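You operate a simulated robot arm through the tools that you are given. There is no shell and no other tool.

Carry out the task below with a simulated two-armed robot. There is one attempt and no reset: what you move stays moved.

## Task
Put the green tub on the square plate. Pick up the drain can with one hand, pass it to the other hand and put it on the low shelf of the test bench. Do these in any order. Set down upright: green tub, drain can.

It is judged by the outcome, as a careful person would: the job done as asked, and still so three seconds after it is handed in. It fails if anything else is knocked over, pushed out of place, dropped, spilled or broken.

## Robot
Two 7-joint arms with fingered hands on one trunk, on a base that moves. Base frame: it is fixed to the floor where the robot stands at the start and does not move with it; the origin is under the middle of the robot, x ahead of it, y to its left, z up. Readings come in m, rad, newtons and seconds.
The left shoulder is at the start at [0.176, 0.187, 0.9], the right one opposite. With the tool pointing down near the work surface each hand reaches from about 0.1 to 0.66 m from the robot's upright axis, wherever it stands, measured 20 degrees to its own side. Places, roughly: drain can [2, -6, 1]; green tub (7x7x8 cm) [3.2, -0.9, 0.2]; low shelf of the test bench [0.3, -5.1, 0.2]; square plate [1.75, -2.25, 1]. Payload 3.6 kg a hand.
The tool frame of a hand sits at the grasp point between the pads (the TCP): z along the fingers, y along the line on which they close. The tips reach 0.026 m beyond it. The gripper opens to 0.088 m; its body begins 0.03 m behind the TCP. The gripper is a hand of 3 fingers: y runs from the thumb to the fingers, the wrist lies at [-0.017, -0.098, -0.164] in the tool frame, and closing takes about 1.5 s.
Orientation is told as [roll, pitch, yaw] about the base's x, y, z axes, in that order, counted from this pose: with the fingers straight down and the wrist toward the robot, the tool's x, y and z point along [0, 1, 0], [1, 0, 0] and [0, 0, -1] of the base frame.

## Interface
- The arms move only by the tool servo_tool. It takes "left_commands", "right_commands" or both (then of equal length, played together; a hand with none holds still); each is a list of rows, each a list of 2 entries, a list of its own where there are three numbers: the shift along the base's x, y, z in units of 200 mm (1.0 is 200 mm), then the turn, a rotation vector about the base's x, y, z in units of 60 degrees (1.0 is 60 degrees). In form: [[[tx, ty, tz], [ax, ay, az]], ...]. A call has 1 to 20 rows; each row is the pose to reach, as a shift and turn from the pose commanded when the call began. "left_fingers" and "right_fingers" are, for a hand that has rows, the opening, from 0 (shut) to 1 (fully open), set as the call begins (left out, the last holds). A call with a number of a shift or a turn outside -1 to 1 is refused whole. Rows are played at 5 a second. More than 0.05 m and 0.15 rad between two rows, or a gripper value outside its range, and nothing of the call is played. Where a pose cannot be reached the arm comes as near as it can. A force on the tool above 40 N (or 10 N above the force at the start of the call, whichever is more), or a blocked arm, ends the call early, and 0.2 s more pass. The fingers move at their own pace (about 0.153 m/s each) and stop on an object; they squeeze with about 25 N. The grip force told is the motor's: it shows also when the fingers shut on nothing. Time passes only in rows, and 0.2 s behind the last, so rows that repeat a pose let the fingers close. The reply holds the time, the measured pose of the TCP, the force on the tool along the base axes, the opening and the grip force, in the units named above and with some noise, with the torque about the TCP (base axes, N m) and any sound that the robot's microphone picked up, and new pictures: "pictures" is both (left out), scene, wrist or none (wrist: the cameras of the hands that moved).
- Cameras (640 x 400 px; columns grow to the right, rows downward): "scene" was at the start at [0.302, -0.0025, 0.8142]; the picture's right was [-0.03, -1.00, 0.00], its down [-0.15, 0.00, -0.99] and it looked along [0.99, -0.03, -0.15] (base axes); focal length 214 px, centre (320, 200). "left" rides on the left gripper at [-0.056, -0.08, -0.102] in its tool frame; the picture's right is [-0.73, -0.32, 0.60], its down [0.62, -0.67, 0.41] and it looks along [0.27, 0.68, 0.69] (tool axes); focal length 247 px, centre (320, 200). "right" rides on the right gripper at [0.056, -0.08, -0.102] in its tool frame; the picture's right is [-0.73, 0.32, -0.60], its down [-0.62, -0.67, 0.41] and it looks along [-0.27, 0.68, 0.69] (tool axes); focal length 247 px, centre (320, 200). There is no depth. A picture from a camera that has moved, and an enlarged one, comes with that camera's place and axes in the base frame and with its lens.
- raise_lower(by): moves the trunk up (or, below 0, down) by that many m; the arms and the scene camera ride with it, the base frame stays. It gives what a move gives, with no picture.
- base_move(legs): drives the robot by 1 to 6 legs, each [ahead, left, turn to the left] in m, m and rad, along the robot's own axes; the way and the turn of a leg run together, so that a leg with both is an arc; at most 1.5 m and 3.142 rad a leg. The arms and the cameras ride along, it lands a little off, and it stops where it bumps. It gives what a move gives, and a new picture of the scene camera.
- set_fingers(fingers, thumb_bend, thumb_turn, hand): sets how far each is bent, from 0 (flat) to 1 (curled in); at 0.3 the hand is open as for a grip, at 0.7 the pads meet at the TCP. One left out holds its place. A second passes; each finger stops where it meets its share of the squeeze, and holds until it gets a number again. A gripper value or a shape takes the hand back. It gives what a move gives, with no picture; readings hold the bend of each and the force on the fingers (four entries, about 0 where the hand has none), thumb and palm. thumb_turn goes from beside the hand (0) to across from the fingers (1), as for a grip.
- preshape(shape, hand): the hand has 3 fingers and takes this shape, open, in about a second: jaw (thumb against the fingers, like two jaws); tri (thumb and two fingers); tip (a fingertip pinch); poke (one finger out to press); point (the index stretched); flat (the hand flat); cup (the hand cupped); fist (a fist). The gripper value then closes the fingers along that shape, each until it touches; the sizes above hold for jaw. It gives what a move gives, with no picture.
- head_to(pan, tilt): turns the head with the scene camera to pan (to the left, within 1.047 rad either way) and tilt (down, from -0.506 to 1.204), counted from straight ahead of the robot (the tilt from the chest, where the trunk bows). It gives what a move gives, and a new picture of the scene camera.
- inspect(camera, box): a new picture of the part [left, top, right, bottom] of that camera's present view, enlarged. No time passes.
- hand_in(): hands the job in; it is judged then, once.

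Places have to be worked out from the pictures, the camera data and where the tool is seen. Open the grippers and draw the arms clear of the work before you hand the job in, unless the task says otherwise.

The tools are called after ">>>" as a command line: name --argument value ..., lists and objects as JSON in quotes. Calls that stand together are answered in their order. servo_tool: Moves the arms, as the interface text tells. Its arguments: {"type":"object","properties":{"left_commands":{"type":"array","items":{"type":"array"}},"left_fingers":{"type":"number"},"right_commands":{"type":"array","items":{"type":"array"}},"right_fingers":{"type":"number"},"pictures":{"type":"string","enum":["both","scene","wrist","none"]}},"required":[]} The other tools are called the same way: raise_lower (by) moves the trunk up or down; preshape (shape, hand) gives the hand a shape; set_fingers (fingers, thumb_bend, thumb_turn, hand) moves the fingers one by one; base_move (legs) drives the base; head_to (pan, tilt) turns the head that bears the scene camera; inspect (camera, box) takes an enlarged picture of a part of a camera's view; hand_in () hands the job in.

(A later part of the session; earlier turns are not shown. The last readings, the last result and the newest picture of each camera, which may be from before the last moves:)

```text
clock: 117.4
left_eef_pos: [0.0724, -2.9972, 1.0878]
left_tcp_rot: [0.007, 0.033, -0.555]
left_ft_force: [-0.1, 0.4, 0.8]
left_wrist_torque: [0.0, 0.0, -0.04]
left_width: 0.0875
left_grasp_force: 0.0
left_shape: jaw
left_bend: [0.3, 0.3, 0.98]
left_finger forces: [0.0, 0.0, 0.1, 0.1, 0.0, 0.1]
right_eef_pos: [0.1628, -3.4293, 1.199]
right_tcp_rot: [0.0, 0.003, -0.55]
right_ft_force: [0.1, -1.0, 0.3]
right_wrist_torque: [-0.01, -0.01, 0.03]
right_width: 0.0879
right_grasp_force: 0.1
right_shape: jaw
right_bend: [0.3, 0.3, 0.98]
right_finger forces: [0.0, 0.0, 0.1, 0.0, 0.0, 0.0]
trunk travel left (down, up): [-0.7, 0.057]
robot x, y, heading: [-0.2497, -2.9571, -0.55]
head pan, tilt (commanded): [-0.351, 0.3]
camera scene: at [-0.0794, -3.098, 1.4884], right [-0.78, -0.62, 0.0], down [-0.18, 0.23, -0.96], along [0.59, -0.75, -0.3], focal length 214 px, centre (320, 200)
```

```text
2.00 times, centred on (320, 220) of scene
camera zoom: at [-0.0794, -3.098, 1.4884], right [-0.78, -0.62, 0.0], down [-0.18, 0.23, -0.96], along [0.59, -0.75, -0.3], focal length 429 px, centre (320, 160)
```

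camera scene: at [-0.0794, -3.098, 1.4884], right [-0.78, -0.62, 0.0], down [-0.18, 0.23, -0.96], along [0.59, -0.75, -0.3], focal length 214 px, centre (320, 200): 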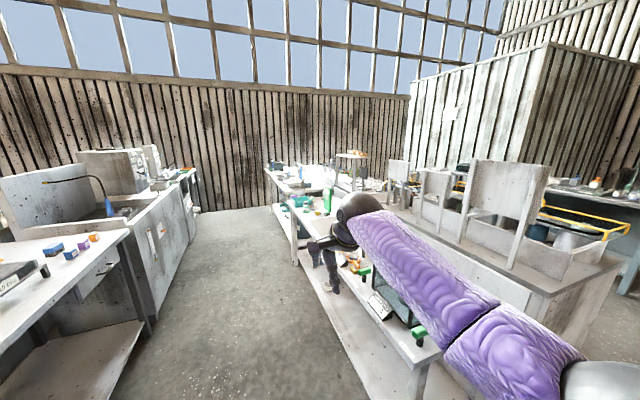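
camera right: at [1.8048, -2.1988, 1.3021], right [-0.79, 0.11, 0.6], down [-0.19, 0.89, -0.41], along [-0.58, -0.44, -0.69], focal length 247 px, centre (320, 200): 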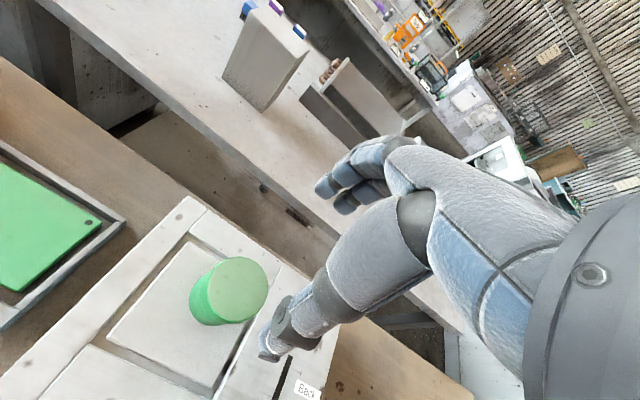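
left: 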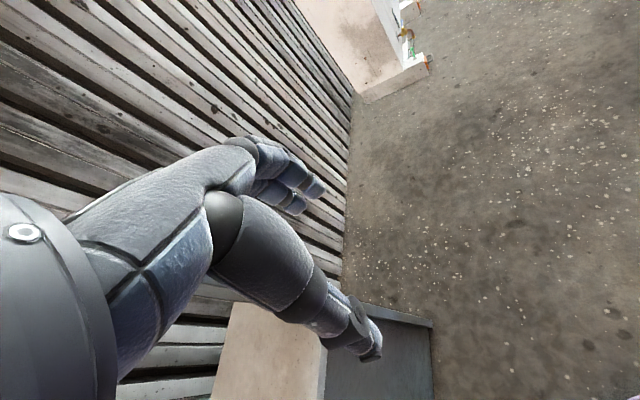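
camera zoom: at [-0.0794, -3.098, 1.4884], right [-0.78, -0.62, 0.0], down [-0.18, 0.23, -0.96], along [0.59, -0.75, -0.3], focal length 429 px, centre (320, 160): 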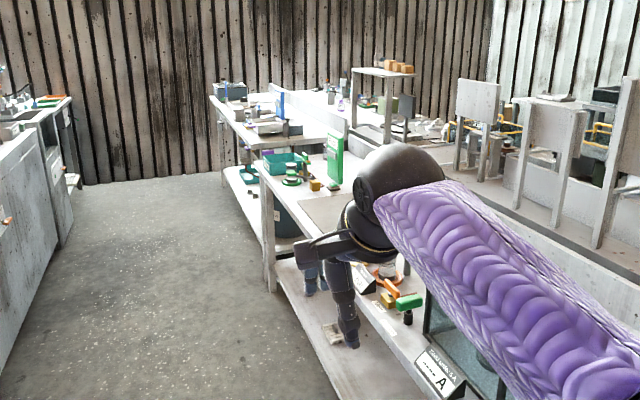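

The aisle is clear. I drive ahead 1.3 m, then look right at the test bench and ahead-right at the drain station.

>>> base_move --legs '[[1.3, 0, 0]]'

>>> head_to --pan -0.25 --tilt 0.4

>>> inspect --camera "scene" --box '[220, 100, 440, 260]'

```text
clock: 124.0
left_eef_pos: [1.1902, -3.6821, 1.0864]
left_tcp_rot: [0.007, 0.035, -0.555]
left_ft_force: [0.9, -0.2, 0.0]
left_wrist_torque: [0.03, -0.03, -0.01]
left_width: 0.0879
left_grasp_force: 0.1
left_shape: jaw
left_bend: [0.3, 0.3, 0.98]
left_finger forces: [0.1, 0.0, 0.1, 0.0, 0.0, 0.1]
right_eef_pos: [1.2797, -4.1149, 1.1995]
right_tcp_rot: [-0.001, 0.002, -0.55]
right_ft_force: [-0.6, 0.6, 0.0]
right_wrist_torque: [0.02, 0.0, 0.05]
right_width: 0.0877
right_grasp_force: 0.2
right_shape: jaw
right_bend: [0.3, 0.3, 0.98]
right_finger forces: [0.0, 0.0, 0.0, 0.0, 0.0, 0.1]
trunk travel left (down, up): [-0.7, 0.057]
robot x, y, heading: [0.8648, -3.6451, -0.547]
head pan, tilt (commanded): [-0.351, 0.3]
camera scene: at [1.0375, -3.783, 1.4884], right [-0.78, -0.62, 0.0], down [-0.18, 0.23, -0.96], along [0.59, -0.75, -0.3], focal length 214 px, centre (320, 200)
```

scene: 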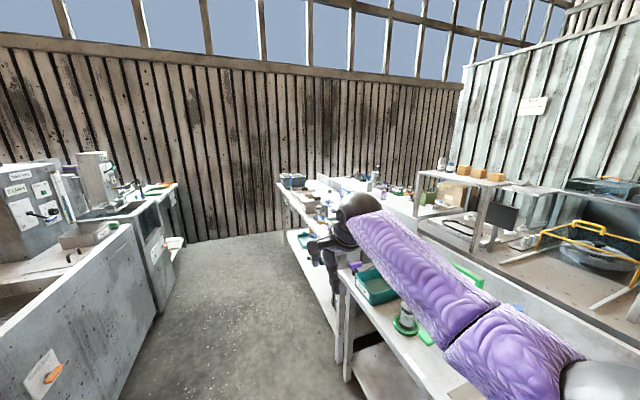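

```text
clock: 124.7
left_eef_pos: [1.1905, -3.6824, 1.0873]
left_tcp_rot: [0.008, 0.035, -0.555]
left_ft_force: [0.3, 0.3, 0.3]
left_wrist_torque: [0.04, -0.01, -0.03]
left_width: 0.0878
left_grasp_force: 0.2
left_shape: jaw
left_bend: [0.3, 0.3, 0.98]
left_finger forces: [0.1, 0.0, 0.0, 0.0, 0.0, 0.0]
right_eef_pos: [1.2797, -4.1145, 1.1984]
right_tcp_rot: [0.0, 0.001, -0.55]
right_ft_force: [-0.6, -0.1, 0.0]
right_wrist_torque: [0.0, -0.01, 0.01]
right_width: 0.0876
right_grasp_force: 0.0
right_shape: jaw
right_bend: [0.3, 0.3, 0.98]
right_finger forces: [0.1, 0.1, 0.0, 0.1, 0.1, 0.0]
trunk travel left (down, up): [-0.7, 0.057]
robot x, y, heading: [0.8666, -3.6408, -0.548]
head pan, tilt (commanded): [-0.25, 0.4]
camera scene: at [1.0442, -3.7763, 1.4792], right [-0.72, -0.7, 0.0], down [-0.27, 0.28, -0.92], along [0.64, -0.66, -0.39], focal length 214 px, centre (320, 200)
```

scene: 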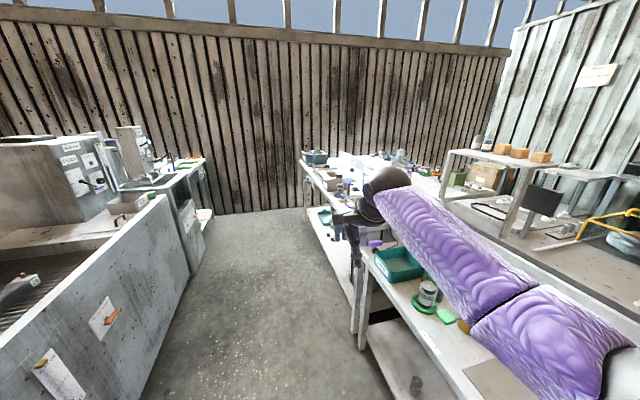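

```text
2.50 times, centred on (330, 180) of scene
camera zoom: at [1.0442, -3.7763, 1.4792], right [-0.72, -0.7, 0.0], down [-0.27, 0.28, -0.92], along [0.64, -0.66, -0.39], focal length 536 px, centre (295, 250)
```

zoom: 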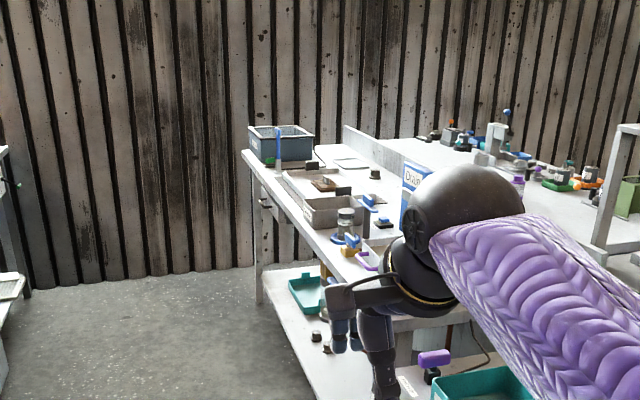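

There is another row of cans on coloured rings on the bench behind the divider, nearer to the rough [2, -6, 1]. I strafe left a bit and zoom there to tell which one is the drain can.

>>> inspect --camera "scene" --box '[330, 120, 480, 220]'

>>> inspect --camera "scene" --box '[290, 140, 390, 220]'

```text
4.00 times, centred on (405, 170) of scene
camera zoom: at [1.0442, -3.7763, 1.4792], right [-0.72, -0.7, 0.0], down [-0.27, 0.28, -0.92], along [0.64, -0.66, -0.39], focal length 858 px, centre (-20, 320)
```

zoom: 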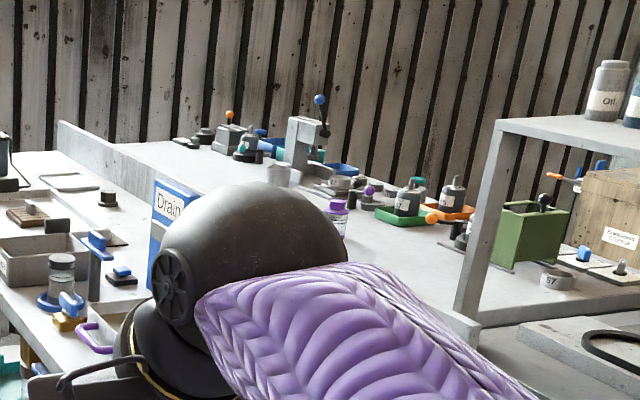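

```text
5.00 times, centred on (340, 180) of scene
camera zoom: at [1.0442, -3.7763, 1.4792], right [-0.72, -0.7, 0.0], down [-0.27, 0.28, -0.92], along [0.64, -0.66, -0.39], focal length 1072 px, centre (220, 300)
```

zoom: 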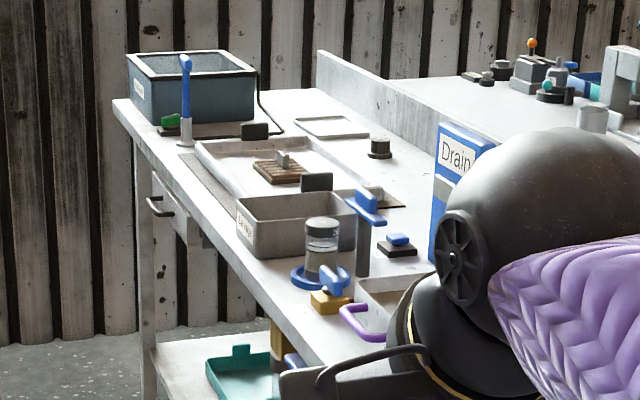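

The colour code (blue = Drain) and the rough coordinates point to the bench behind the divider: a blue tray near (2.0, -6.2). I back out of this aisle and go round through the cross-aisle to the far side.

>>> base_move --legs '[[-1.4, 0, 0], [0, 0, -1.55]]'

>>> head_to --pan 0.2 --tilt 0.35

```text
clock: 135.6
left_eef_pos: [-0.3932, -3.222, 1.0876]
left_tcp_rot: [0.008, 0.032, -2.109]
left_ft_force: [-0.2, -0.2, -0.2]
left_wrist_torque: [0.03, -0.05, -0.01]
left_width: 0.0878
left_grasp_force: 0.0
left_shape: jaw
left_bend: [0.3, 0.3, 0.98]
left_finger forces: [0.0, 0.0, 0.1, 0.0, 0.0, 0.0]
right_eef_pos: [-0.8255, -3.3201, 1.1983]
right_tcp_rot: [-0.001, 0.003, -2.103]
right_ft_force: [0.3, 0.1, -0.6]
right_wrist_torque: [-0.03, 0.04, 0.03]
right_width: 0.0875
right_grasp_force: 0.0
right_shape: jaw
right_bend: [0.3, 0.3, 0.98]
right_finger forces: [0.1, 0.0, 0.0, 0.1, 0.0, 0.0]
trunk travel left (down, up): [-0.7, 0.057]
robot x, y, heading: [-0.3616, -2.9015, -2.106]
head pan, tilt (commanded): [-0.25, 0.4]
camera scene: at [-0.4892, -3.076, 1.4792], right [-0.71, 0.71, 0.0], down [0.27, 0.28, -0.92], along [-0.65, -0.65, -0.39], focal length 214 px, centre (320, 200)
```

scene: 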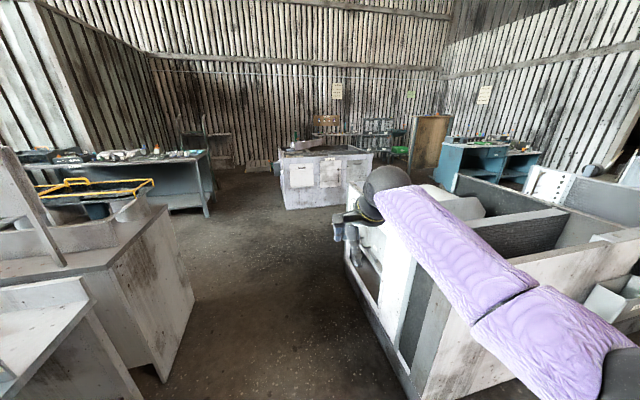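

```text
clock: 136.5
left_eef_pos: [-0.3934, -3.2225, 1.0865]
left_tcp_rot: [0.007, 0.034, -2.109]
left_ft_force: [0.2, -0.4, 0.6]
left_wrist_torque: [0.0, 0.01, 0.01]
left_width: 0.0879
left_grasp_force: 0.2
left_shape: jaw
left_bend: [0.3, 0.3, 0.98]
left_finger forces: [0.0, 0.1, 0.0, 0.0, 0.0, 0.0]
right_eef_pos: [-0.8243, -3.3207, 1.2002]
right_tcp_rot: [0.0, 0.002, -2.103]
right_ft_force: [0.2, -0.6, 0.3]
right_wrist_torque: [-0.01, -0.02, -0.02]
right_width: 0.0876
right_grasp_force: 0.0
right_shape: jaw
right_bend: [0.3, 0.3, 0.98]
right_finger forces: [0.0, 0.0, 0.0, 0.0, 0.0, 0.0]
trunk travel left (down, up): [-0.7, 0.057]
robot x, y, heading: [-0.3616, -2.9016, -2.104]
head pan, tilt (commanded): [0.201, 0.351]
camera scene: at [-0.4543, -3.0983, 1.4837], right [-0.94, 0.33, 0.0], down [0.11, 0.32, -0.94], along [-0.31, -0.89, -0.34], focal length 214 px, centre (320, 200)
```

scene: 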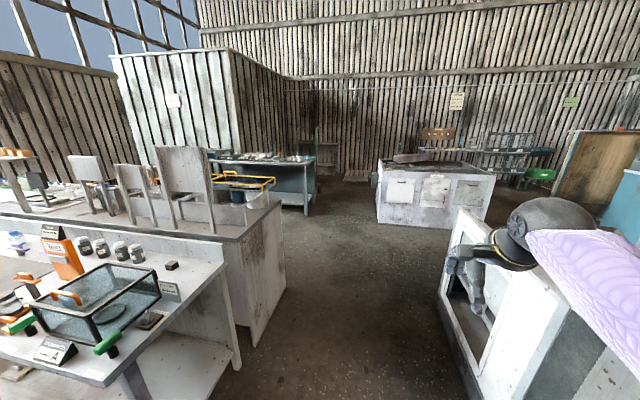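

The cross-aisle ahead is free past the bench end (u≈1.9). I drive ahead 2.3 m and then look left along the far side of the benches.

>>> base_move --legs '[[1.2, 0, 0], [1.1, 0, 0]]'

>>> head_to --pan 0.95 --tilt 0.4

```text
clock: 147.7
left_eef_pos: [-1.6231, -5.1608, 1.0869]
left_tcp_rot: [0.008, 0.033, -2.17]
left_ft_force: [-0.6, 0.7, 0.4]
left_wrist_torque: [-0.02, -0.03, 0.0]
left_width: 0.088
left_grasp_force: 0.0
left_shape: jaw
left_bend: [0.3, 0.3, 0.98]
left_finger forces: [0.1, 0.0, 0.0, 0.0, 0.0, 0.1]
right_eef_pos: [-2.0589, -5.2303, 1.1992]
right_tcp_rot: [0.0, 0.002, -2.164]
right_ft_force: [-0.5, 0.1, -1.1]
right_wrist_torque: [-0.01, 0.0, -0.01]
right_width: 0.0879
right_grasp_force: 0.0
right_shape: jaw
right_bend: [0.3, 0.3, 0.98]
right_finger forces: [0.0, 0.0, 0.1, 0.0, 0.0, 0.0]
trunk travel left (down, up): [-0.7, 0.057]
robot x, y, heading: [-1.5687, -4.8378, -2.167]
head pan, tilt (commanded): [0.201, 0.351]
camera scene: at [-1.6754, -5.0315, 1.4837], right [-0.92, 0.38, 0.0], down [0.13, 0.32, -0.94], along [-0.36, -0.87, -0.34], focal length 214 px, centre (320, 200)
```

scene: 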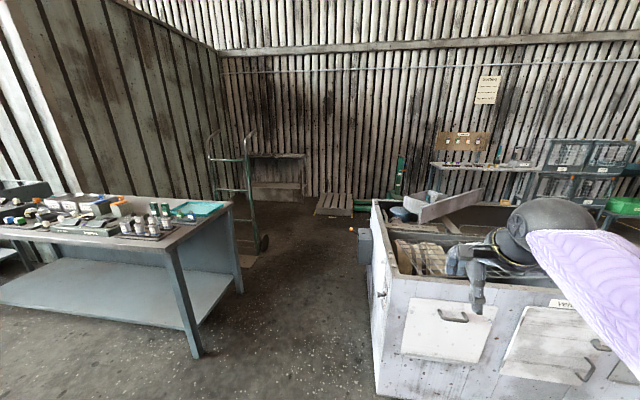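

```text
clock: 148.8
left_eef_pos: [-1.6238, -5.1599, 1.0868]
left_tcp_rot: [0.006, 0.034, -2.169]
left_ft_force: [-0.2, 0.3, -0.4]
left_wrist_torque: [0.01, 0.0, 0.0]
left_width: 0.088
left_grasp_force: 0.1
left_shape: jaw
left_bend: [0.3, 0.3, 0.98]
left_finger forces: [0.0, 0.0, 0.0, 0.0, 0.0, 0.0]
right_eef_pos: [-2.0593, -5.2304, 1.199]
right_tcp_rot: [0.0, 0.002, -2.164]
right_ft_force: [-0.9, 0.4, 0.7]
right_wrist_torque: [-0.01, 0.02, 0.02]
right_width: 0.0878
right_grasp_force: 0.1
right_shape: jaw
right_bend: [0.3, 0.3, 0.98]
right_finger forces: [0.1, 0.0, 0.1, 0.0, 0.0, 0.1]
trunk travel left (down, up): [-0.7, 0.057]
robot x, y, heading: [-1.5678, -4.8375, -2.165]
head pan, tilt (commanded): [0.949, 0.4]
camera scene: at [-1.6075, -5.0324, 1.4791], right [-0.94, -0.35, 0.0], down [-0.14, 0.36, -0.92], along [0.32, -0.86, -0.39], focal length 214 px, centre (320, 200)
```

scene: 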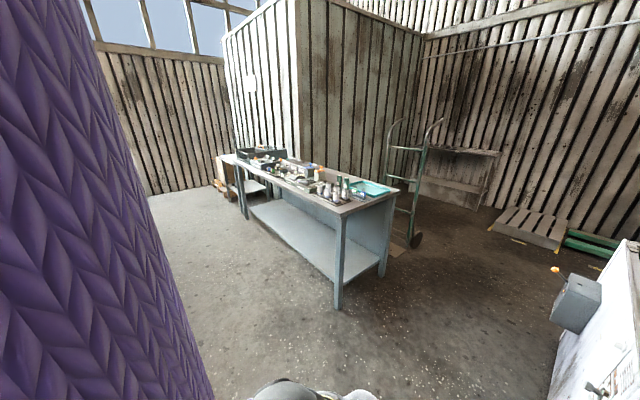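

The bluish table here is further away than the shelf's rough place, so the bench on my left (behind the divider) is the one. I turn left to face along this far aisle.

>>> base_move --legs '[[0, 0, 1.6]]'

>>> head_to --pan 0.4 --tilt 0.4

```text
clock: 153.1
left_eef_pos: [-1.2439, -4.8865, 1.0869]
left_tcp_rot: [0.009, 0.033, -0.582]
left_ft_force: [-0.4, 0.7, 0.4]
left_wrist_torque: [-0.02, -0.03, 0.02]
left_width: 0.0878
left_grasp_force: 0.0
left_shape: jaw
left_bend: [0.3, 0.3, 0.98]
left_finger forces: [0.0, 0.0, 0.0, 0.0, 0.0, 0.1]
right_eef_pos: [-1.1666, -5.3215, 1.1997]
right_tcp_rot: [0.0, 0.001, -0.576]
right_ft_force: [0.3, -0.5, 0.0]
right_wrist_torque: [-0.02, 0.03, -0.01]
right_width: 0.0878
right_grasp_force: 0.1
right_shape: jaw
right_bend: [0.3, 0.3, 0.98]
right_finger forces: [0.0, 0.1, 0.0, 0.0, 0.1, 0.0]
trunk travel left (down, up): [-0.7, 0.057]
robot x, y, heading: [-1.5684, -4.8336, -0.575]
head pan, tilt (commanded): [0.949, 0.4]
camera scene: at [-1.3704, -4.8743, 1.4792], right [0.36, -0.93, 0.0], down [-0.36, -0.14, -0.92], along [0.86, 0.34, -0.39], focal length 214 px, centre (320, 200)
```

scene: 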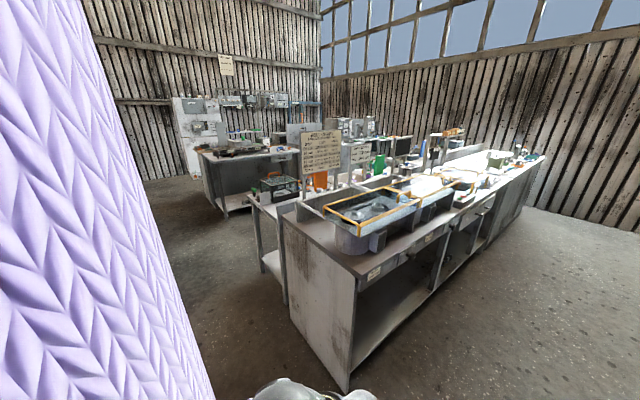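

```text
clock: 154.1
left_eef_pos: [-1.2452, -4.8854, 1.0877]
left_tcp_rot: [0.006, 0.033, -0.582]
left_ft_force: [-0.7, 0.2, -0.1]
left_wrist_torque: [0.0, 0.0, 0.0]
left_width: 0.0877
left_grasp_force: 0.0
left_shape: jaw
left_bend: [0.3, 0.3, 0.98]
left_finger forces: [0.0, 0.0, 0.1, 0.1, 0.0, 0.0]
right_eef_pos: [-1.1651, -5.3201, 1.1986]
right_tcp_rot: [0.0, 0.001, -0.576]
right_ft_force: [0.5, 0.4, -0.5]
right_wrist_torque: [0.0, -0.01, 0.02]
right_width: 0.0877
right_grasp_force: 0.0
right_shape: jaw
right_bend: [0.3, 0.3, 0.98]
right_finger forces: [0.0, 0.0, 0.1, 0.1, 0.0, 0.0]
trunk travel left (down, up): [-0.7, 0.057]
robot x, y, heading: [-1.5699, -4.8377, -0.575]
head pan, tilt (commanded): [0.4, 0.4]
camera scene: at [-1.3654, -4.9243, 1.4792], right [-0.17, -0.98, 0.0], down [-0.38, 0.07, -0.92], along [0.91, -0.16, -0.39], focal length 214 px, centre (320, 200)
```

scene: 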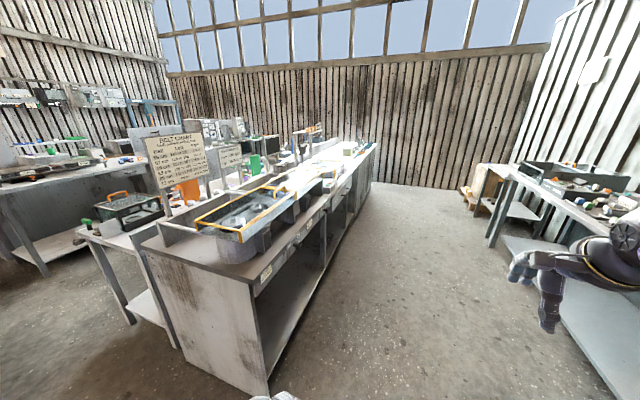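

The bench here has signs and an open low shelf on this side. I read its signs and inspect the shelf.

>>> inspect --camera "scene" --box '[130, 120, 260, 210]'

>>> inspect --camera "scene" --box '[200, 120, 400, 290]'

```text
4.44 times, centred on (195, 165) of scene
camera zoom: at [-1.3654, -4.9243, 1.4792], right [-0.17, -0.98, 0.0], down [-0.38, 0.07, -0.92], along [0.91, -0.16, -0.39], focal length 953 px, centre (876, 356)
```

zoom: 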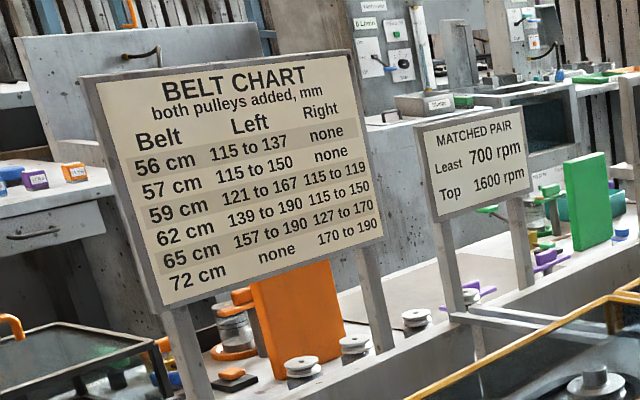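

```text
2.35 times, centred on (300, 205) of scene
camera zoom: at [-1.3654, -4.9243, 1.4792], right [-0.17, -0.98, 0.0], down [-0.38, 0.07, -0.92], along [0.91, -0.16, -0.39], focal length 505 px, centre (367, 188)
```

zoom: 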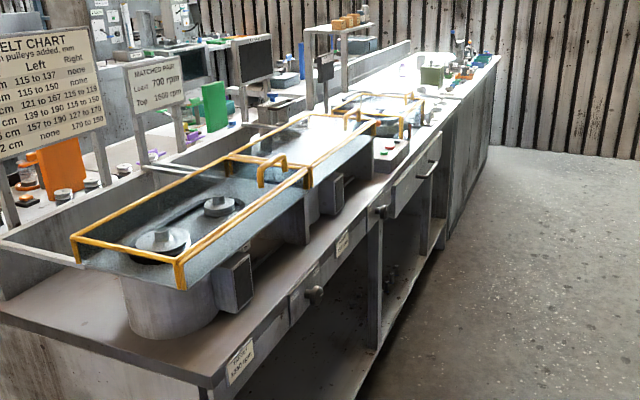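

This is the pulley test rig ("Belt chart", "Matched pair"), i.e. the test bench, with open low shelves on this side. I drive along it and look into the shelf and at the cans further on.

>>> base_move --legs '[[0, 0, 0.03], [1.3, 0, 0]]'

>>> head_to --pan 0.55 --tilt 0.55

```text
clock: 160.9
left_eef_pos: [-0.1524, -5.5876, 1.0869]
left_tcp_rot: [0.005, 0.034, -0.597]
left_ft_force: [1.2, 0.7, -0.9]
left_wrist_torque: [0.03, -0.01, -0.01]
left_width: 0.088
left_grasp_force: 0.1
left_shape: jaw
left_bend: [0.3, 0.3, 0.98]
left_finger forces: [0.0, 0.1, 0.0, 0.1, 0.1, 0.0]
right_eef_pos: [-0.0807, -6.0247, 1.1995]
right_tcp_rot: [0.0, 0.002, -0.589]
right_ft_force: [0.4, 0.0, 0.1]
right_wrist_torque: [0.03, 0.02, -0.03]
right_width: 0.0877
right_grasp_force: 0.0
right_shape: jaw
right_bend: [0.3, 0.3, 0.98]
right_finger forces: [0.0, 0.0, 0.1, 0.1, 0.0, 0.1]
trunk travel left (down, up): [-0.7, 0.057]
robot x, y, heading: [-0.4757, -5.5342, -0.588]
head pan, tilt (commanded): [0.4, 0.4]
camera scene: at [-0.2736, -5.6242, 1.4791], right [-0.19, -0.98, 0.0], down [-0.38, 0.07, -0.92], along [0.9, -0.17, -0.39], focal length 214 px, centre (320, 200)
```

scene: 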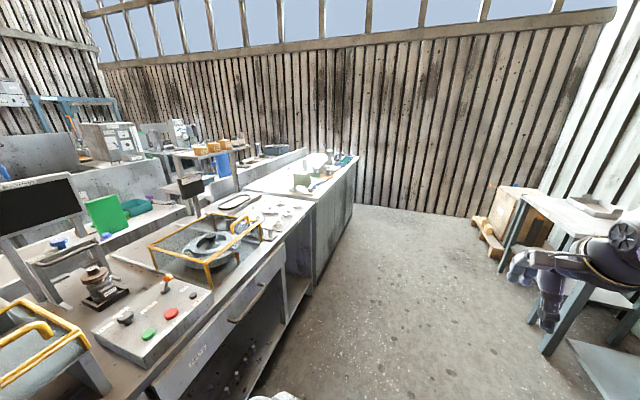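

```text
clock: 161.6
left_eef_pos: [-0.1542, -5.5884, 1.0857]
left_tcp_rot: [0.006, 0.034, -0.595]
left_ft_force: [0.5, 0.6, 0.0]
left_wrist_torque: [0.0, -0.01, 0.01]
left_width: 0.0879
left_grasp_force: 0.1
left_shape: jaw
left_bend: [0.3, 0.3, 0.98]
left_finger forces: [0.0, 0.1, 0.1, 0.1, 0.1, 0.1]
right_eef_pos: [-0.0811, -6.0241, 1.1996]
right_tcp_rot: [0.0, 0.002, -0.59]
right_ft_force: [-0.8, -0.3, -0.5]
right_wrist_torque: [-0.05, 0.01, -0.01]
right_width: 0.0878
right_grasp_force: 0.0
right_shape: jaw
right_bend: [0.3, 0.3, 0.98]
right_finger forces: [0.1, 0.1, 0.0, 0.1, 0.0, 0.0]
trunk travel left (down, up): [-0.7, 0.057]
robot x, y, heading: [-0.4759, -5.5326, -0.59]
head pan, tilt (commanded): [0.55, 0.55]
camera scene: at [-0.2748, -5.6104, 1.4655], right [-0.04, -1.0, 0.0], down [-0.52, 0.02, -0.85], along [0.85, -0.03, -0.52], focal length 214 px, centre (320, 200)
```

scene: 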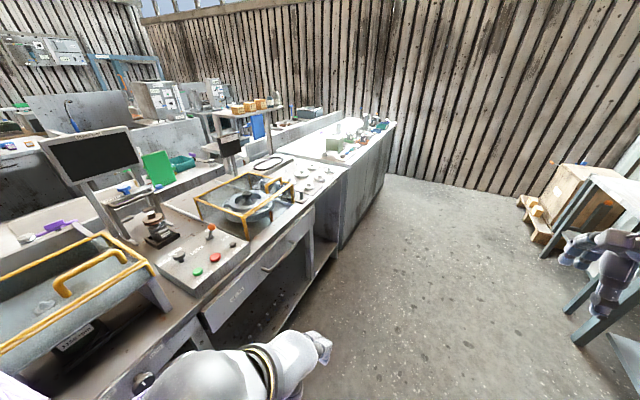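

I zoom in on the far end of the bench, where the cans stand.

>>> inspect --camera "scene" --box '[290, 100, 410, 190]'

>>> inspect --camera "scene" --box '[200, 200, 360, 400]'

```text
4.44 times, centred on (350, 145) of scene
camera zoom: at [-0.2748, -5.6104, 1.4655], right [-0.04, -1.0, 0.0], down [-0.52, 0.02, -0.85], along [0.85, -0.03, -0.52], focal length 953 px, centre (187, 444)
```

zoom: 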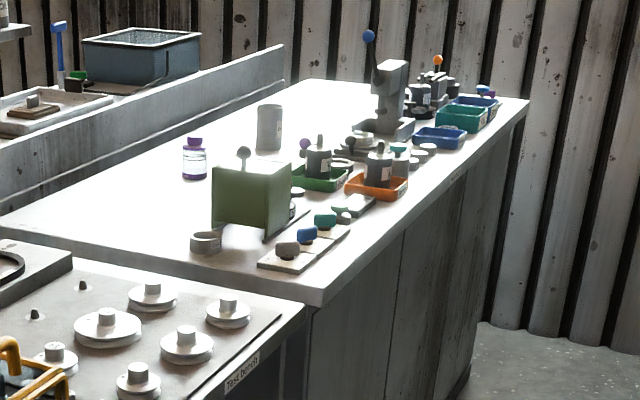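

```text
2.00 times, centred on (280, 300) of scene
camera zoom: at [-0.2748, -5.6104, 1.4655], right [-0.04, -1.0, 0.0], down [-0.52, 0.02, -0.85], along [0.85, -0.03, -0.52], focal length 429 px, centre (400, 0)
```

zoom: 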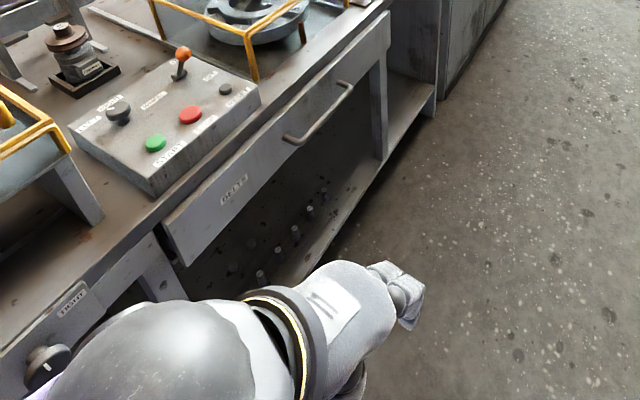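

The label "Test bench" confirms this rig is the test bench with the open low shelf. The plain grey cylinder can at about (2.07, -5.9) on the adjoining bench fits the drain can. I drive further along for a closer look.

>>> base_move --legs '[[0, 0, 0.04], [1.3, 0, 0]]'

>>> head_to --pan 0.6 --tilt 0.55

>>> inspect --camera "scene" --box '[160, 80, 400, 250]'

```text
clock: 168.6
left_eef_pos: [0.9662, -6.2454, 1.087]
left_tcp_rot: [0.006, 0.033, -0.539]
left_ft_force: [-0.1, 0.4, 0.3]
left_wrist_torque: [0.02, 0.03, -0.01]
left_width: 0.0878
left_grasp_force: 0.1
left_shape: jaw
left_bend: [0.3, 0.3, 0.98]
left_finger forces: [0.0, 0.0, 0.1, 0.0, 0.0, 0.0]
right_eef_pos: [1.0632, -6.6752, 1.1998]
right_tcp_rot: [0.001, 0.001, -0.535]
right_ft_force: [0.9, -0.2, -0.8]
right_wrist_torque: [0.02, -0.03, 0.03]
right_width: 0.0877
right_grasp_force: 0.0
right_shape: jaw
right_bend: [0.3, 0.3, 0.98]
right_finger forces: [0.0, 0.0, 0.1, 0.1, 0.0, 0.0]
trunk travel left (down, up): [-0.7, 0.057]
robot x, y, heading: [0.6404, -6.2084, -0.539]
head pan, tilt (commanded): [0.55, 0.55]
camera scene: at [0.8464, -6.2727, 1.4654], right [0.01, -1.0, 0.0], down [-0.52, -0.01, -0.85], along [0.85, 0.01, -0.52], focal length 214 px, centre (320, 200)
```

scene: 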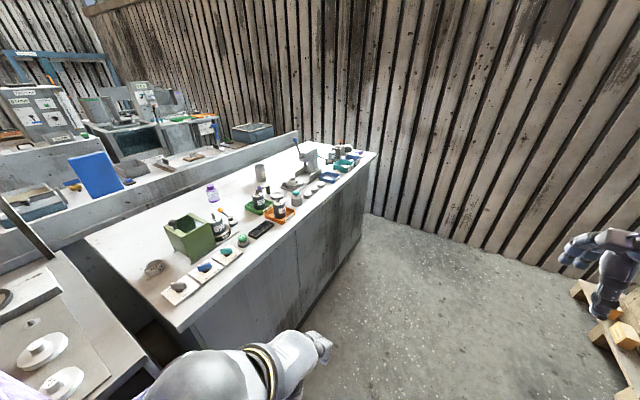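

```text
clock: 169.2
left_eef_pos: [0.9673, -6.244, 1.0867]
left_tcp_rot: [0.007, 0.034, -0.54]
left_ft_force: [-0.3, -0.9, -0.1]
left_wrist_torque: [0.03, 0.0, 0.01]
left_width: 0.0877
left_grasp_force: 0.0
left_shape: jaw
left_bend: [0.3, 0.3, 0.98]
left_finger forces: [0.0, 0.0, 0.0, 0.1, 0.0, 0.1]
right_eef_pos: [1.064, -6.6758, 1.1981]
right_tcp_rot: [0.001, 0.002, -0.533]
right_ft_force: [0.4, 0.2, -0.8]
right_wrist_torque: [0.0, -0.02, -0.03]
right_width: 0.0881
right_grasp_force: 0.1
right_shape: jaw
right_bend: [0.3, 0.3, 0.98]
right_finger forces: [0.0, 0.0, 0.0, 0.1, 0.0, 0.0]
trunk travel left (down, up): [-0.7, 0.057]
robot x, y, heading: [0.6408, -6.205, -0.543]
head pan, tilt (commanded): [0.6, 0.55]
camera scene: at [0.8464, -6.2683, 1.4654], right [0.06, -1.0, 0.0], down [-0.52, -0.03, -0.85], along [0.85, 0.06, -0.52], focal length 214 px, centre (320, 200)
```

scene: 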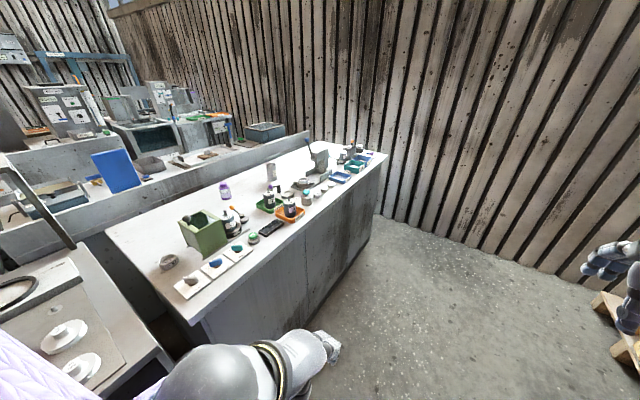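

```text
2.35 times, centred on (280, 165) of scene
camera zoom: at [0.8464, -6.2683, 1.4654], right [0.06, -1.0, 0.0], down [-0.52, -0.03, -0.85], along [0.85, 0.06, -0.52], focal length 505 px, centre (414, 282)
```

zoom: 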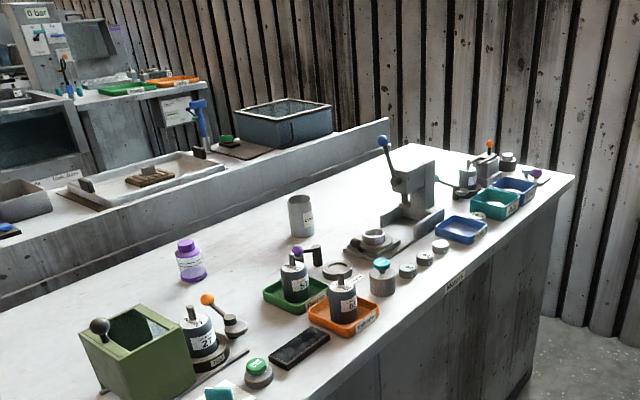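

I see the lone grey can with a label near the back of this bench. I enlarge it to read the label.

>>> inspect --camera "scene" --box '[255, 150, 295, 185]'

>>> inspect --camera "scene" --box '[210, 140, 310, 240]'

>>> inspect --camera "scene" --box '[300, 130, 380, 200]'

```text
11.43 times, centred on (275, 168) of scene
camera zoom: at [0.8464, -6.2683, 1.4654], right [0.06, -1.0, 0.0], down [-0.52, -0.03, -0.85], along [0.85, 0.06, -0.52], focal length 2451 px, centre (834, 571)
```

zoom: 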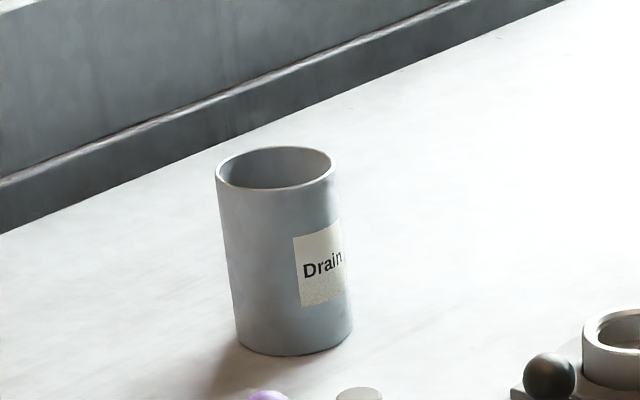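

```text
4.00 times, centred on (260, 190) of scene
camera zoom: at [0.8464, -6.2683, 1.4654], right [0.06, -1.0, 0.0], down [-0.52, -0.03, -0.85], along [0.85, 0.06, -0.52], focal length 858 px, centre (560, 240)
```

zoom: 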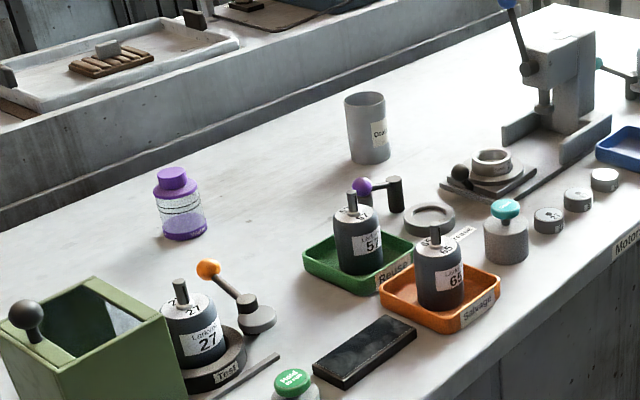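

```text
5.71 times, centred on (340, 165) of scene
camera zoom: at [0.8464, -6.2683, 1.4654], right [0.06, -1.0, 0.0], down [-0.52, -0.03, -0.85], along [0.85, 0.06, -0.52], focal length 1226 px, centre (206, 400)
```

zoom: 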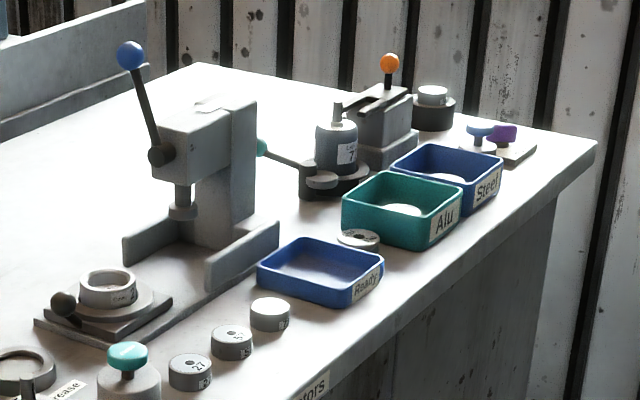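

It's labelled "Drain": an open grey can, ≈6.3 cm wide, ≈10 cm tall at (2.04, -5.89), on a bench top at z≈0.877. My plan is left hand top-down at its rim, then right hand takes the lower half from the side, then low shelf. First I test in this free aisle whether the right hand, rolled sideways, reaches low; I lower the trunk.

>>> raise_lower --by -0.4

>>> raise_lower --by -0.3

>>> head_to --pan 0.0 --tilt 0.7

```text
clock: 173.0
left_eef_pos: [0.9766, -6.2312, 0.6834]
left_tcp_rot: [0.052, 0.028, -0.559]
left_ft_force: [-0.1, -0.6, -0.1]
left_wrist_torque: [0.02, 0.02, 0.0]
left_width: 0.0876
left_grasp_force: 0.1
left_shape: jaw
left_bend: [0.3, 0.3, 0.98]
left_finger forces: [0.0, 0.1, 0.0, 0.0, 0.1, 0.1]
right_eef_pos: [1.0633, -6.6739, 0.7995]
right_tcp_rot: [0.002, 0.0, -0.533]
right_ft_force: [-1.0, 0.0, 0.8]
right_wrist_torque: [0.01, 0.02, -0.01]
right_width: 0.0877
right_grasp_force: 0.1
right_shape: jaw
right_bend: [0.3, 0.3, 0.98]
right_finger forces: [0.0, 0.1, 0.0, 0.0, 0.0, 0.0]
trunk travel left (down, up): [-0.3, 0.457]
robot x, y, heading: [0.6446, -6.2067, -0.532]
head pan, tilt (commanded): [0.6, 0.55]
```

```text
clock: 176.0
left_eef_pos: [0.975, -6.2241, 0.3802]
left_tcp_rot: [0.069, 0.027, -0.609]
left_ft_force: [-0.8, 0.2, 0.1]
left_wrist_torque: [-0.06, 0.01, 0.01]
left_width: 0.0878
left_grasp_force: 0.1
left_shape: jaw
left_bend: [0.3, 0.3, 0.98]
left_finger forces: [0.1, 0.0, 0.0, 0.0, 0.0, 0.0]
right_eef_pos: [1.0621, -6.6746, 0.5]
right_tcp_rot: [0.0, 0.001, -0.534]
right_ft_force: [-0.1, 0.4, -0.4]
right_wrist_torque: [0.01, 0.02, 0.01]
right_width: 0.0877
right_grasp_force: 0.0
right_shape: jaw
right_bend: [0.3, 0.3, 0.98]
right_finger forces: [0.0, 0.0, 0.0, 0.0, 0.0, 0.1]
trunk travel left (down, up): [0.0, 0.757]
robot x, y, heading: [0.6446, -6.2082, -0.539]
head pan, tilt (commanded): [0.6, 0.55]
```

```text
clock: 177.0
left_eef_pos: [0.973, -6.2212, 0.3799]
left_tcp_rot: [0.071, 0.032, -0.607]
left_ft_force: [0.1, -0.2, 0.0]
left_wrist_torque: [0.01, 0.01, 0.03]
left_width: 0.088
left_grasp_force: 0.0
left_shape: jaw
left_bend: [0.3, 0.3, 0.98]
left_finger forces: [0.1, 0.0, 0.0, 0.0, 0.1, 0.1]
right_eef_pos: [1.0627, -6.6747, 0.4995]
right_tcp_rot: [-0.001, 0.001, -0.534]
right_ft_force: [0.6, 0.2, 0.4]
right_wrist_torque: [0.02, 0.02, -0.01]
right_width: 0.0876
right_grasp_force: 0.0
right_shape: jaw
right_bend: [0.3, 0.3, 0.98]
right_finger forces: [0.0, 0.1, 0.0, 0.0, 0.0, 0.0]
trunk travel left (down, up): [0.0, 0.757]
robot x, y, heading: [0.6403, -6.2094, -0.54]
head pan, tilt (commanded): [0.0, 0.7]
camera scene: at [0.9045, -6.3616, 0.7109], right [-0.51, -0.86, 0.0], down [-0.55, 0.33, -0.76], along [0.66, -0.39, -0.64], focal length 214 px, centre (320, 200)
```

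scene: 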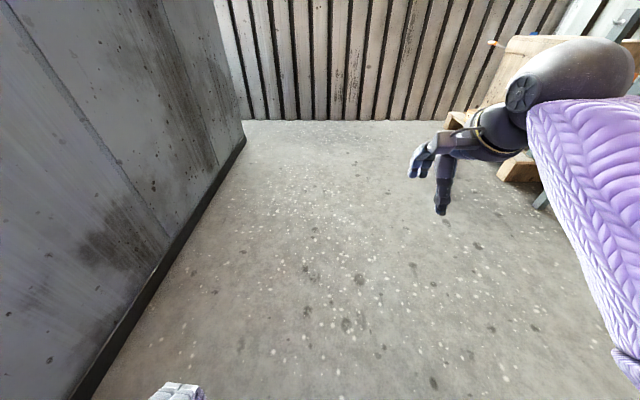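

At lowest trunk the floor ahead is free. I roll the right hand by 60° about my forward axis (fingers pointing down-left), as it would hold the can from the right.

>>> servo_tool --right_commands '[[[0, 0, 0], [0.107, -0.064, 0]], [[0, 0, 0], [0.214, -0.129, 0]], [[0, 0, 0], [0.322, -0.193, 0]], [[0, 0, 0], [0.429, -0.257, 0]], [[0, 0, 0], [0.536, -0.321, 0]], [[0, 0, 0], [0.643, -0.386, 0]], [[0, 0, 0], [0.75, -0.45, 0]], [[0, 0, 0], [0.858, -0.514, 0]]]' --pictures "scene"

```text
clock: 178.8
left_eef_pos: [0.9723, -6.2202, 0.3794]
left_tcp_rot: [0.071, 0.036, -0.606]
left_ft_force: [0.6, 0.2, 0.2]
left_wrist_torque: [-0.03, 0.04, 0.0]
left_width: 0.0877
left_grasp_force: 0.0
left_shape: jaw
left_bend: [0.3, 0.3, 0.98]
left_finger forces: [0.0, 0.1, 0.1, 0.0, 0.1, 0.0]
right_eef_pos: [1.0615, -6.6756, 0.499]
right_tcp_rot: [1.049, -0.002, -0.536]
right_ft_force: [0.4, 0.1, -0.4]
right_wrist_torque: [0.05, -0.04, 0.0]
right_width: 0.0874
right_grasp_force: 0.1
right_shape: jaw
right_bend: [0.3, 0.3, 0.98]
right_finger forces: [0.1, 0.1, 0.1, 0.0, 0.0, 0.0]
trunk travel left (down, up): [0.0, 0.757]
robot x, y, heading: [0.6395, -6.2132, -0.54]
head pan, tilt (commanded): [0.0, 0.7]
camera scene: at [0.9045, -6.3616, 0.7109], right [-0.51, -0.86, 0.0], down [-0.55, 0.33, -0.76], along [0.66, -0.39, -0.64], focal length 214 px, centre (320, 200)
```

scene: 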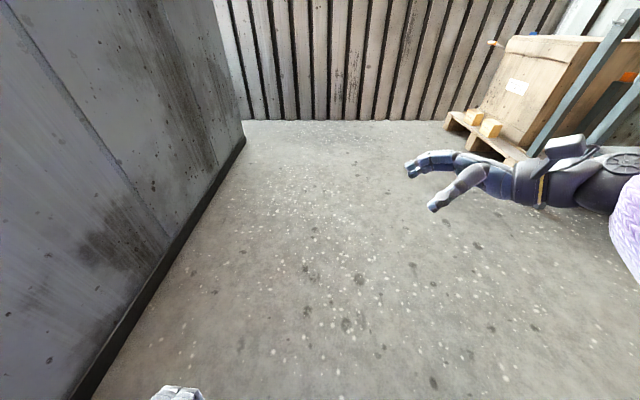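

The roll works. Now I test how low it reaches in this orientation: down toward z≈0.23, moving slightly inward.

>>> servo_tool --right_commands '[[[0.03, 0.05, -0.2], [0, 0, 0]], [[0.06, 0.1, -0.4], [0, 0, 0]], [[0.09, 0.15, -0.6], [0, 0, 0]], [[0.12, 0.2, -0.8], [0, 0, 0]], [[0.15, 0.25, -1.0], [0, 0, 0]]]' --pictures "none"

>>> servo_tool --right_commands '[[[0, 0, -0.12], [0, 0, 0]], [[0, 0, -0.24], [0, 0, 0]], [[0, 0, -0.36], [0, 0, 0]]]' --pictures "scene"

```text
clock: 180.0
left_eef_pos: [0.9713, -6.2195, 0.3803]
left_tcp_rot: [0.072, 0.041, -0.604]
left_ft_force: [0.8, 0.1, -0.1]
left_wrist_torque: [-0.01, 0.0, 0.0]
left_width: 0.0877
left_grasp_force: 0.1
left_shape: jaw
left_bend: [0.3, 0.3, 0.98]
left_finger forces: [0.0, 0.1, 0.0, 0.0, 0.1, 0.1]
right_eef_pos: [1.0937, -6.6264, 0.2988]
right_tcp_rot: [1.048, -0.002, -0.539]
right_ft_force: [-0.6, 0.0, 0.1]
right_wrist_torque: [-0.02, 0.0, 0.0]
right_width: 0.0879
right_grasp_force: 0.1
right_shape: jaw
right_bend: [0.3, 0.3, 0.98]
right_finger forces: [0.1, 0.0, 0.0, 0.0, 0.0, 0.0]
trunk travel left (down, up): [0.0, 0.757]
robot x, y, heading: [0.6391, -6.2076, -0.533]
head pan, tilt (commanded): [0.0, 0.7]
```

```text
clock: 180.8
left_eef_pos: [0.9714, -6.2186, 0.379]
left_tcp_rot: [0.07, 0.043, -0.604]
left_ft_force: [-0.4, 0.9, 0.2]
left_wrist_torque: [-0.01, -0.02, 0.01]
left_width: 0.0879
left_grasp_force: 0.1
left_shape: jaw
left_bend: [0.3, 0.3, 0.98]
left_finger forces: [0.0, 0.0, 0.0, 0.0, 0.1, 0.1]
right_eef_pos: [1.0942, -6.622, 0.2627]
right_tcp_rot: [1.048, -0.006, -0.536]
right_ft_force: [-0.2, 0.6, 0.1]
right_wrist_torque: [-0.02, 0.0, 0.01]
right_width: 0.0878
right_grasp_force: 0.1
right_shape: jaw
right_bend: [0.3, 0.3, 0.98]
right_finger forces: [0.1, 0.0, 0.1, 0.0, 0.0, 0.0]
right hand out of reach, approached as far as the arm can: row 2, 3
trunk travel left (down, up): [0.0, 0.757]
robot x, y, heading: [0.6394, -6.2061, -0.537]
head pan, tilt (commanded): [0.0, 0.7]
camera scene: at [0.9045, -6.3617, 0.7109], right [-0.51, -0.86, 0.0], down [-0.55, 0.33, -0.76], along [0.66, -0.39, -0.64], focal length 214 px, centre (320, 200)
```

scene: 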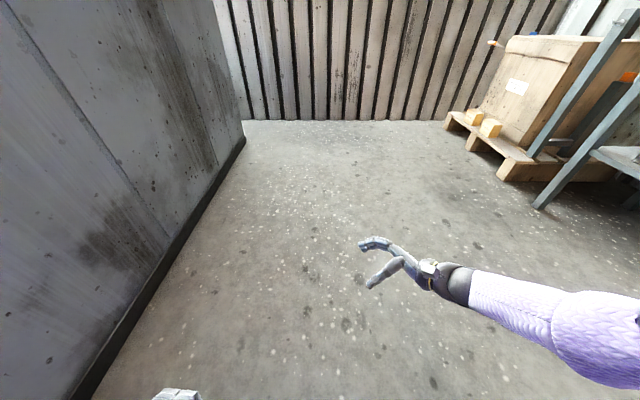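

At 0.60 m ahead it bottoms out at z 0.263. I pull 6 cm back to see whether it gets to z≈0.227 there.

>>> servo_tool --right_commands '[[[-0.13, 0.077, 0], [0, 0, 0]], [[-0.257, 0.154, 0], [0, 0, 0]], [[-0.257, 0.154, 0], [0, 0, 0]]]' --pictures "none"

```text
clock: 181.6
left_eef_pos: [0.9709, -6.2179, 0.3783]
left_tcp_rot: [0.073, 0.043, -0.605]
left_ft_force: [-0.3, 1.8, -0.5]
left_wrist_torque: [-0.01, 0.03, 0.02]
left_width: 0.0881
left_grasp_force: 0.0
left_shape: jaw
left_bend: [0.3, 0.3, 0.98]
left_finger forces: [0.0, 0.0, 0.0, 0.0, 0.1, 0.1]
right_eef_pos: [1.0434, -6.5902, 0.2639]
right_tcp_rot: [1.047, -0.005, -0.536]
right_ft_force: [-0.2, -0.5, -0.1]
right_wrist_torque: [0.0, -0.06, 0.04]
right_width: 0.0876
right_grasp_force: 0.0
right_shape: jaw
right_bend: [0.3, 0.3, 0.98]
right_finger forces: [0.0, 0.0, 0.0, 0.0, 0.1, 0.1]
trunk travel left (down, up): [0.0, 0.757]
robot x, y, heading: [0.644, -6.2028, -0.537]
head pan, tilt (commanded): [0.0, 0.7]
```

The commanded pose follows the reached one, so I now command it down another 4 cm from here.

>>> servo_tool --right_commands '[[[0, 0, -0.1], [0, 0, 0]], [[0, 0, -0.2], [0, 0, 0]], [[0, 0, -0.2], [0, 0, 0]]]' --pictures "none"

```text
clock: 182.4
left_eef_pos: [0.9696, -6.2177, 0.3775]
left_tcp_rot: [0.07, 0.045, -0.605]
left_ft_force: [-0.9, -0.1, 0.0]
left_wrist_torque: [0.03, 0.0, 0.02]
left_width: 0.088
left_grasp_force: 0.1
left_shape: jaw
left_bend: [0.3, 0.3, 0.98]
left_finger forces: [0.0, 0.1, 0.0, 0.0, 0.0, 0.0]
right_eef_pos: [1.0439, -6.5879, 0.2303]
right_tcp_rot: [1.048, -0.002, -0.537]
right_ft_force: [-0.5, 0.5, 0.0]
right_wrist_torque: [0.0, 0.01, 0.03]
right_width: 0.0879
right_grasp_force: 0.0
right_shape: jaw
right_bend: [0.3, 0.3, 0.98]
right_finger forces: [0.0, 0.0, 0.1, 0.1, 0.0, 0.0]
right hand out of reach, approached as far as the arm can: row 2, 3
trunk travel left (down, up): [0.0, 0.757]
robot x, y, heading: [0.6441, -6.205, -0.536]
head pan, tilt (commanded): [0.0, 0.7]
```

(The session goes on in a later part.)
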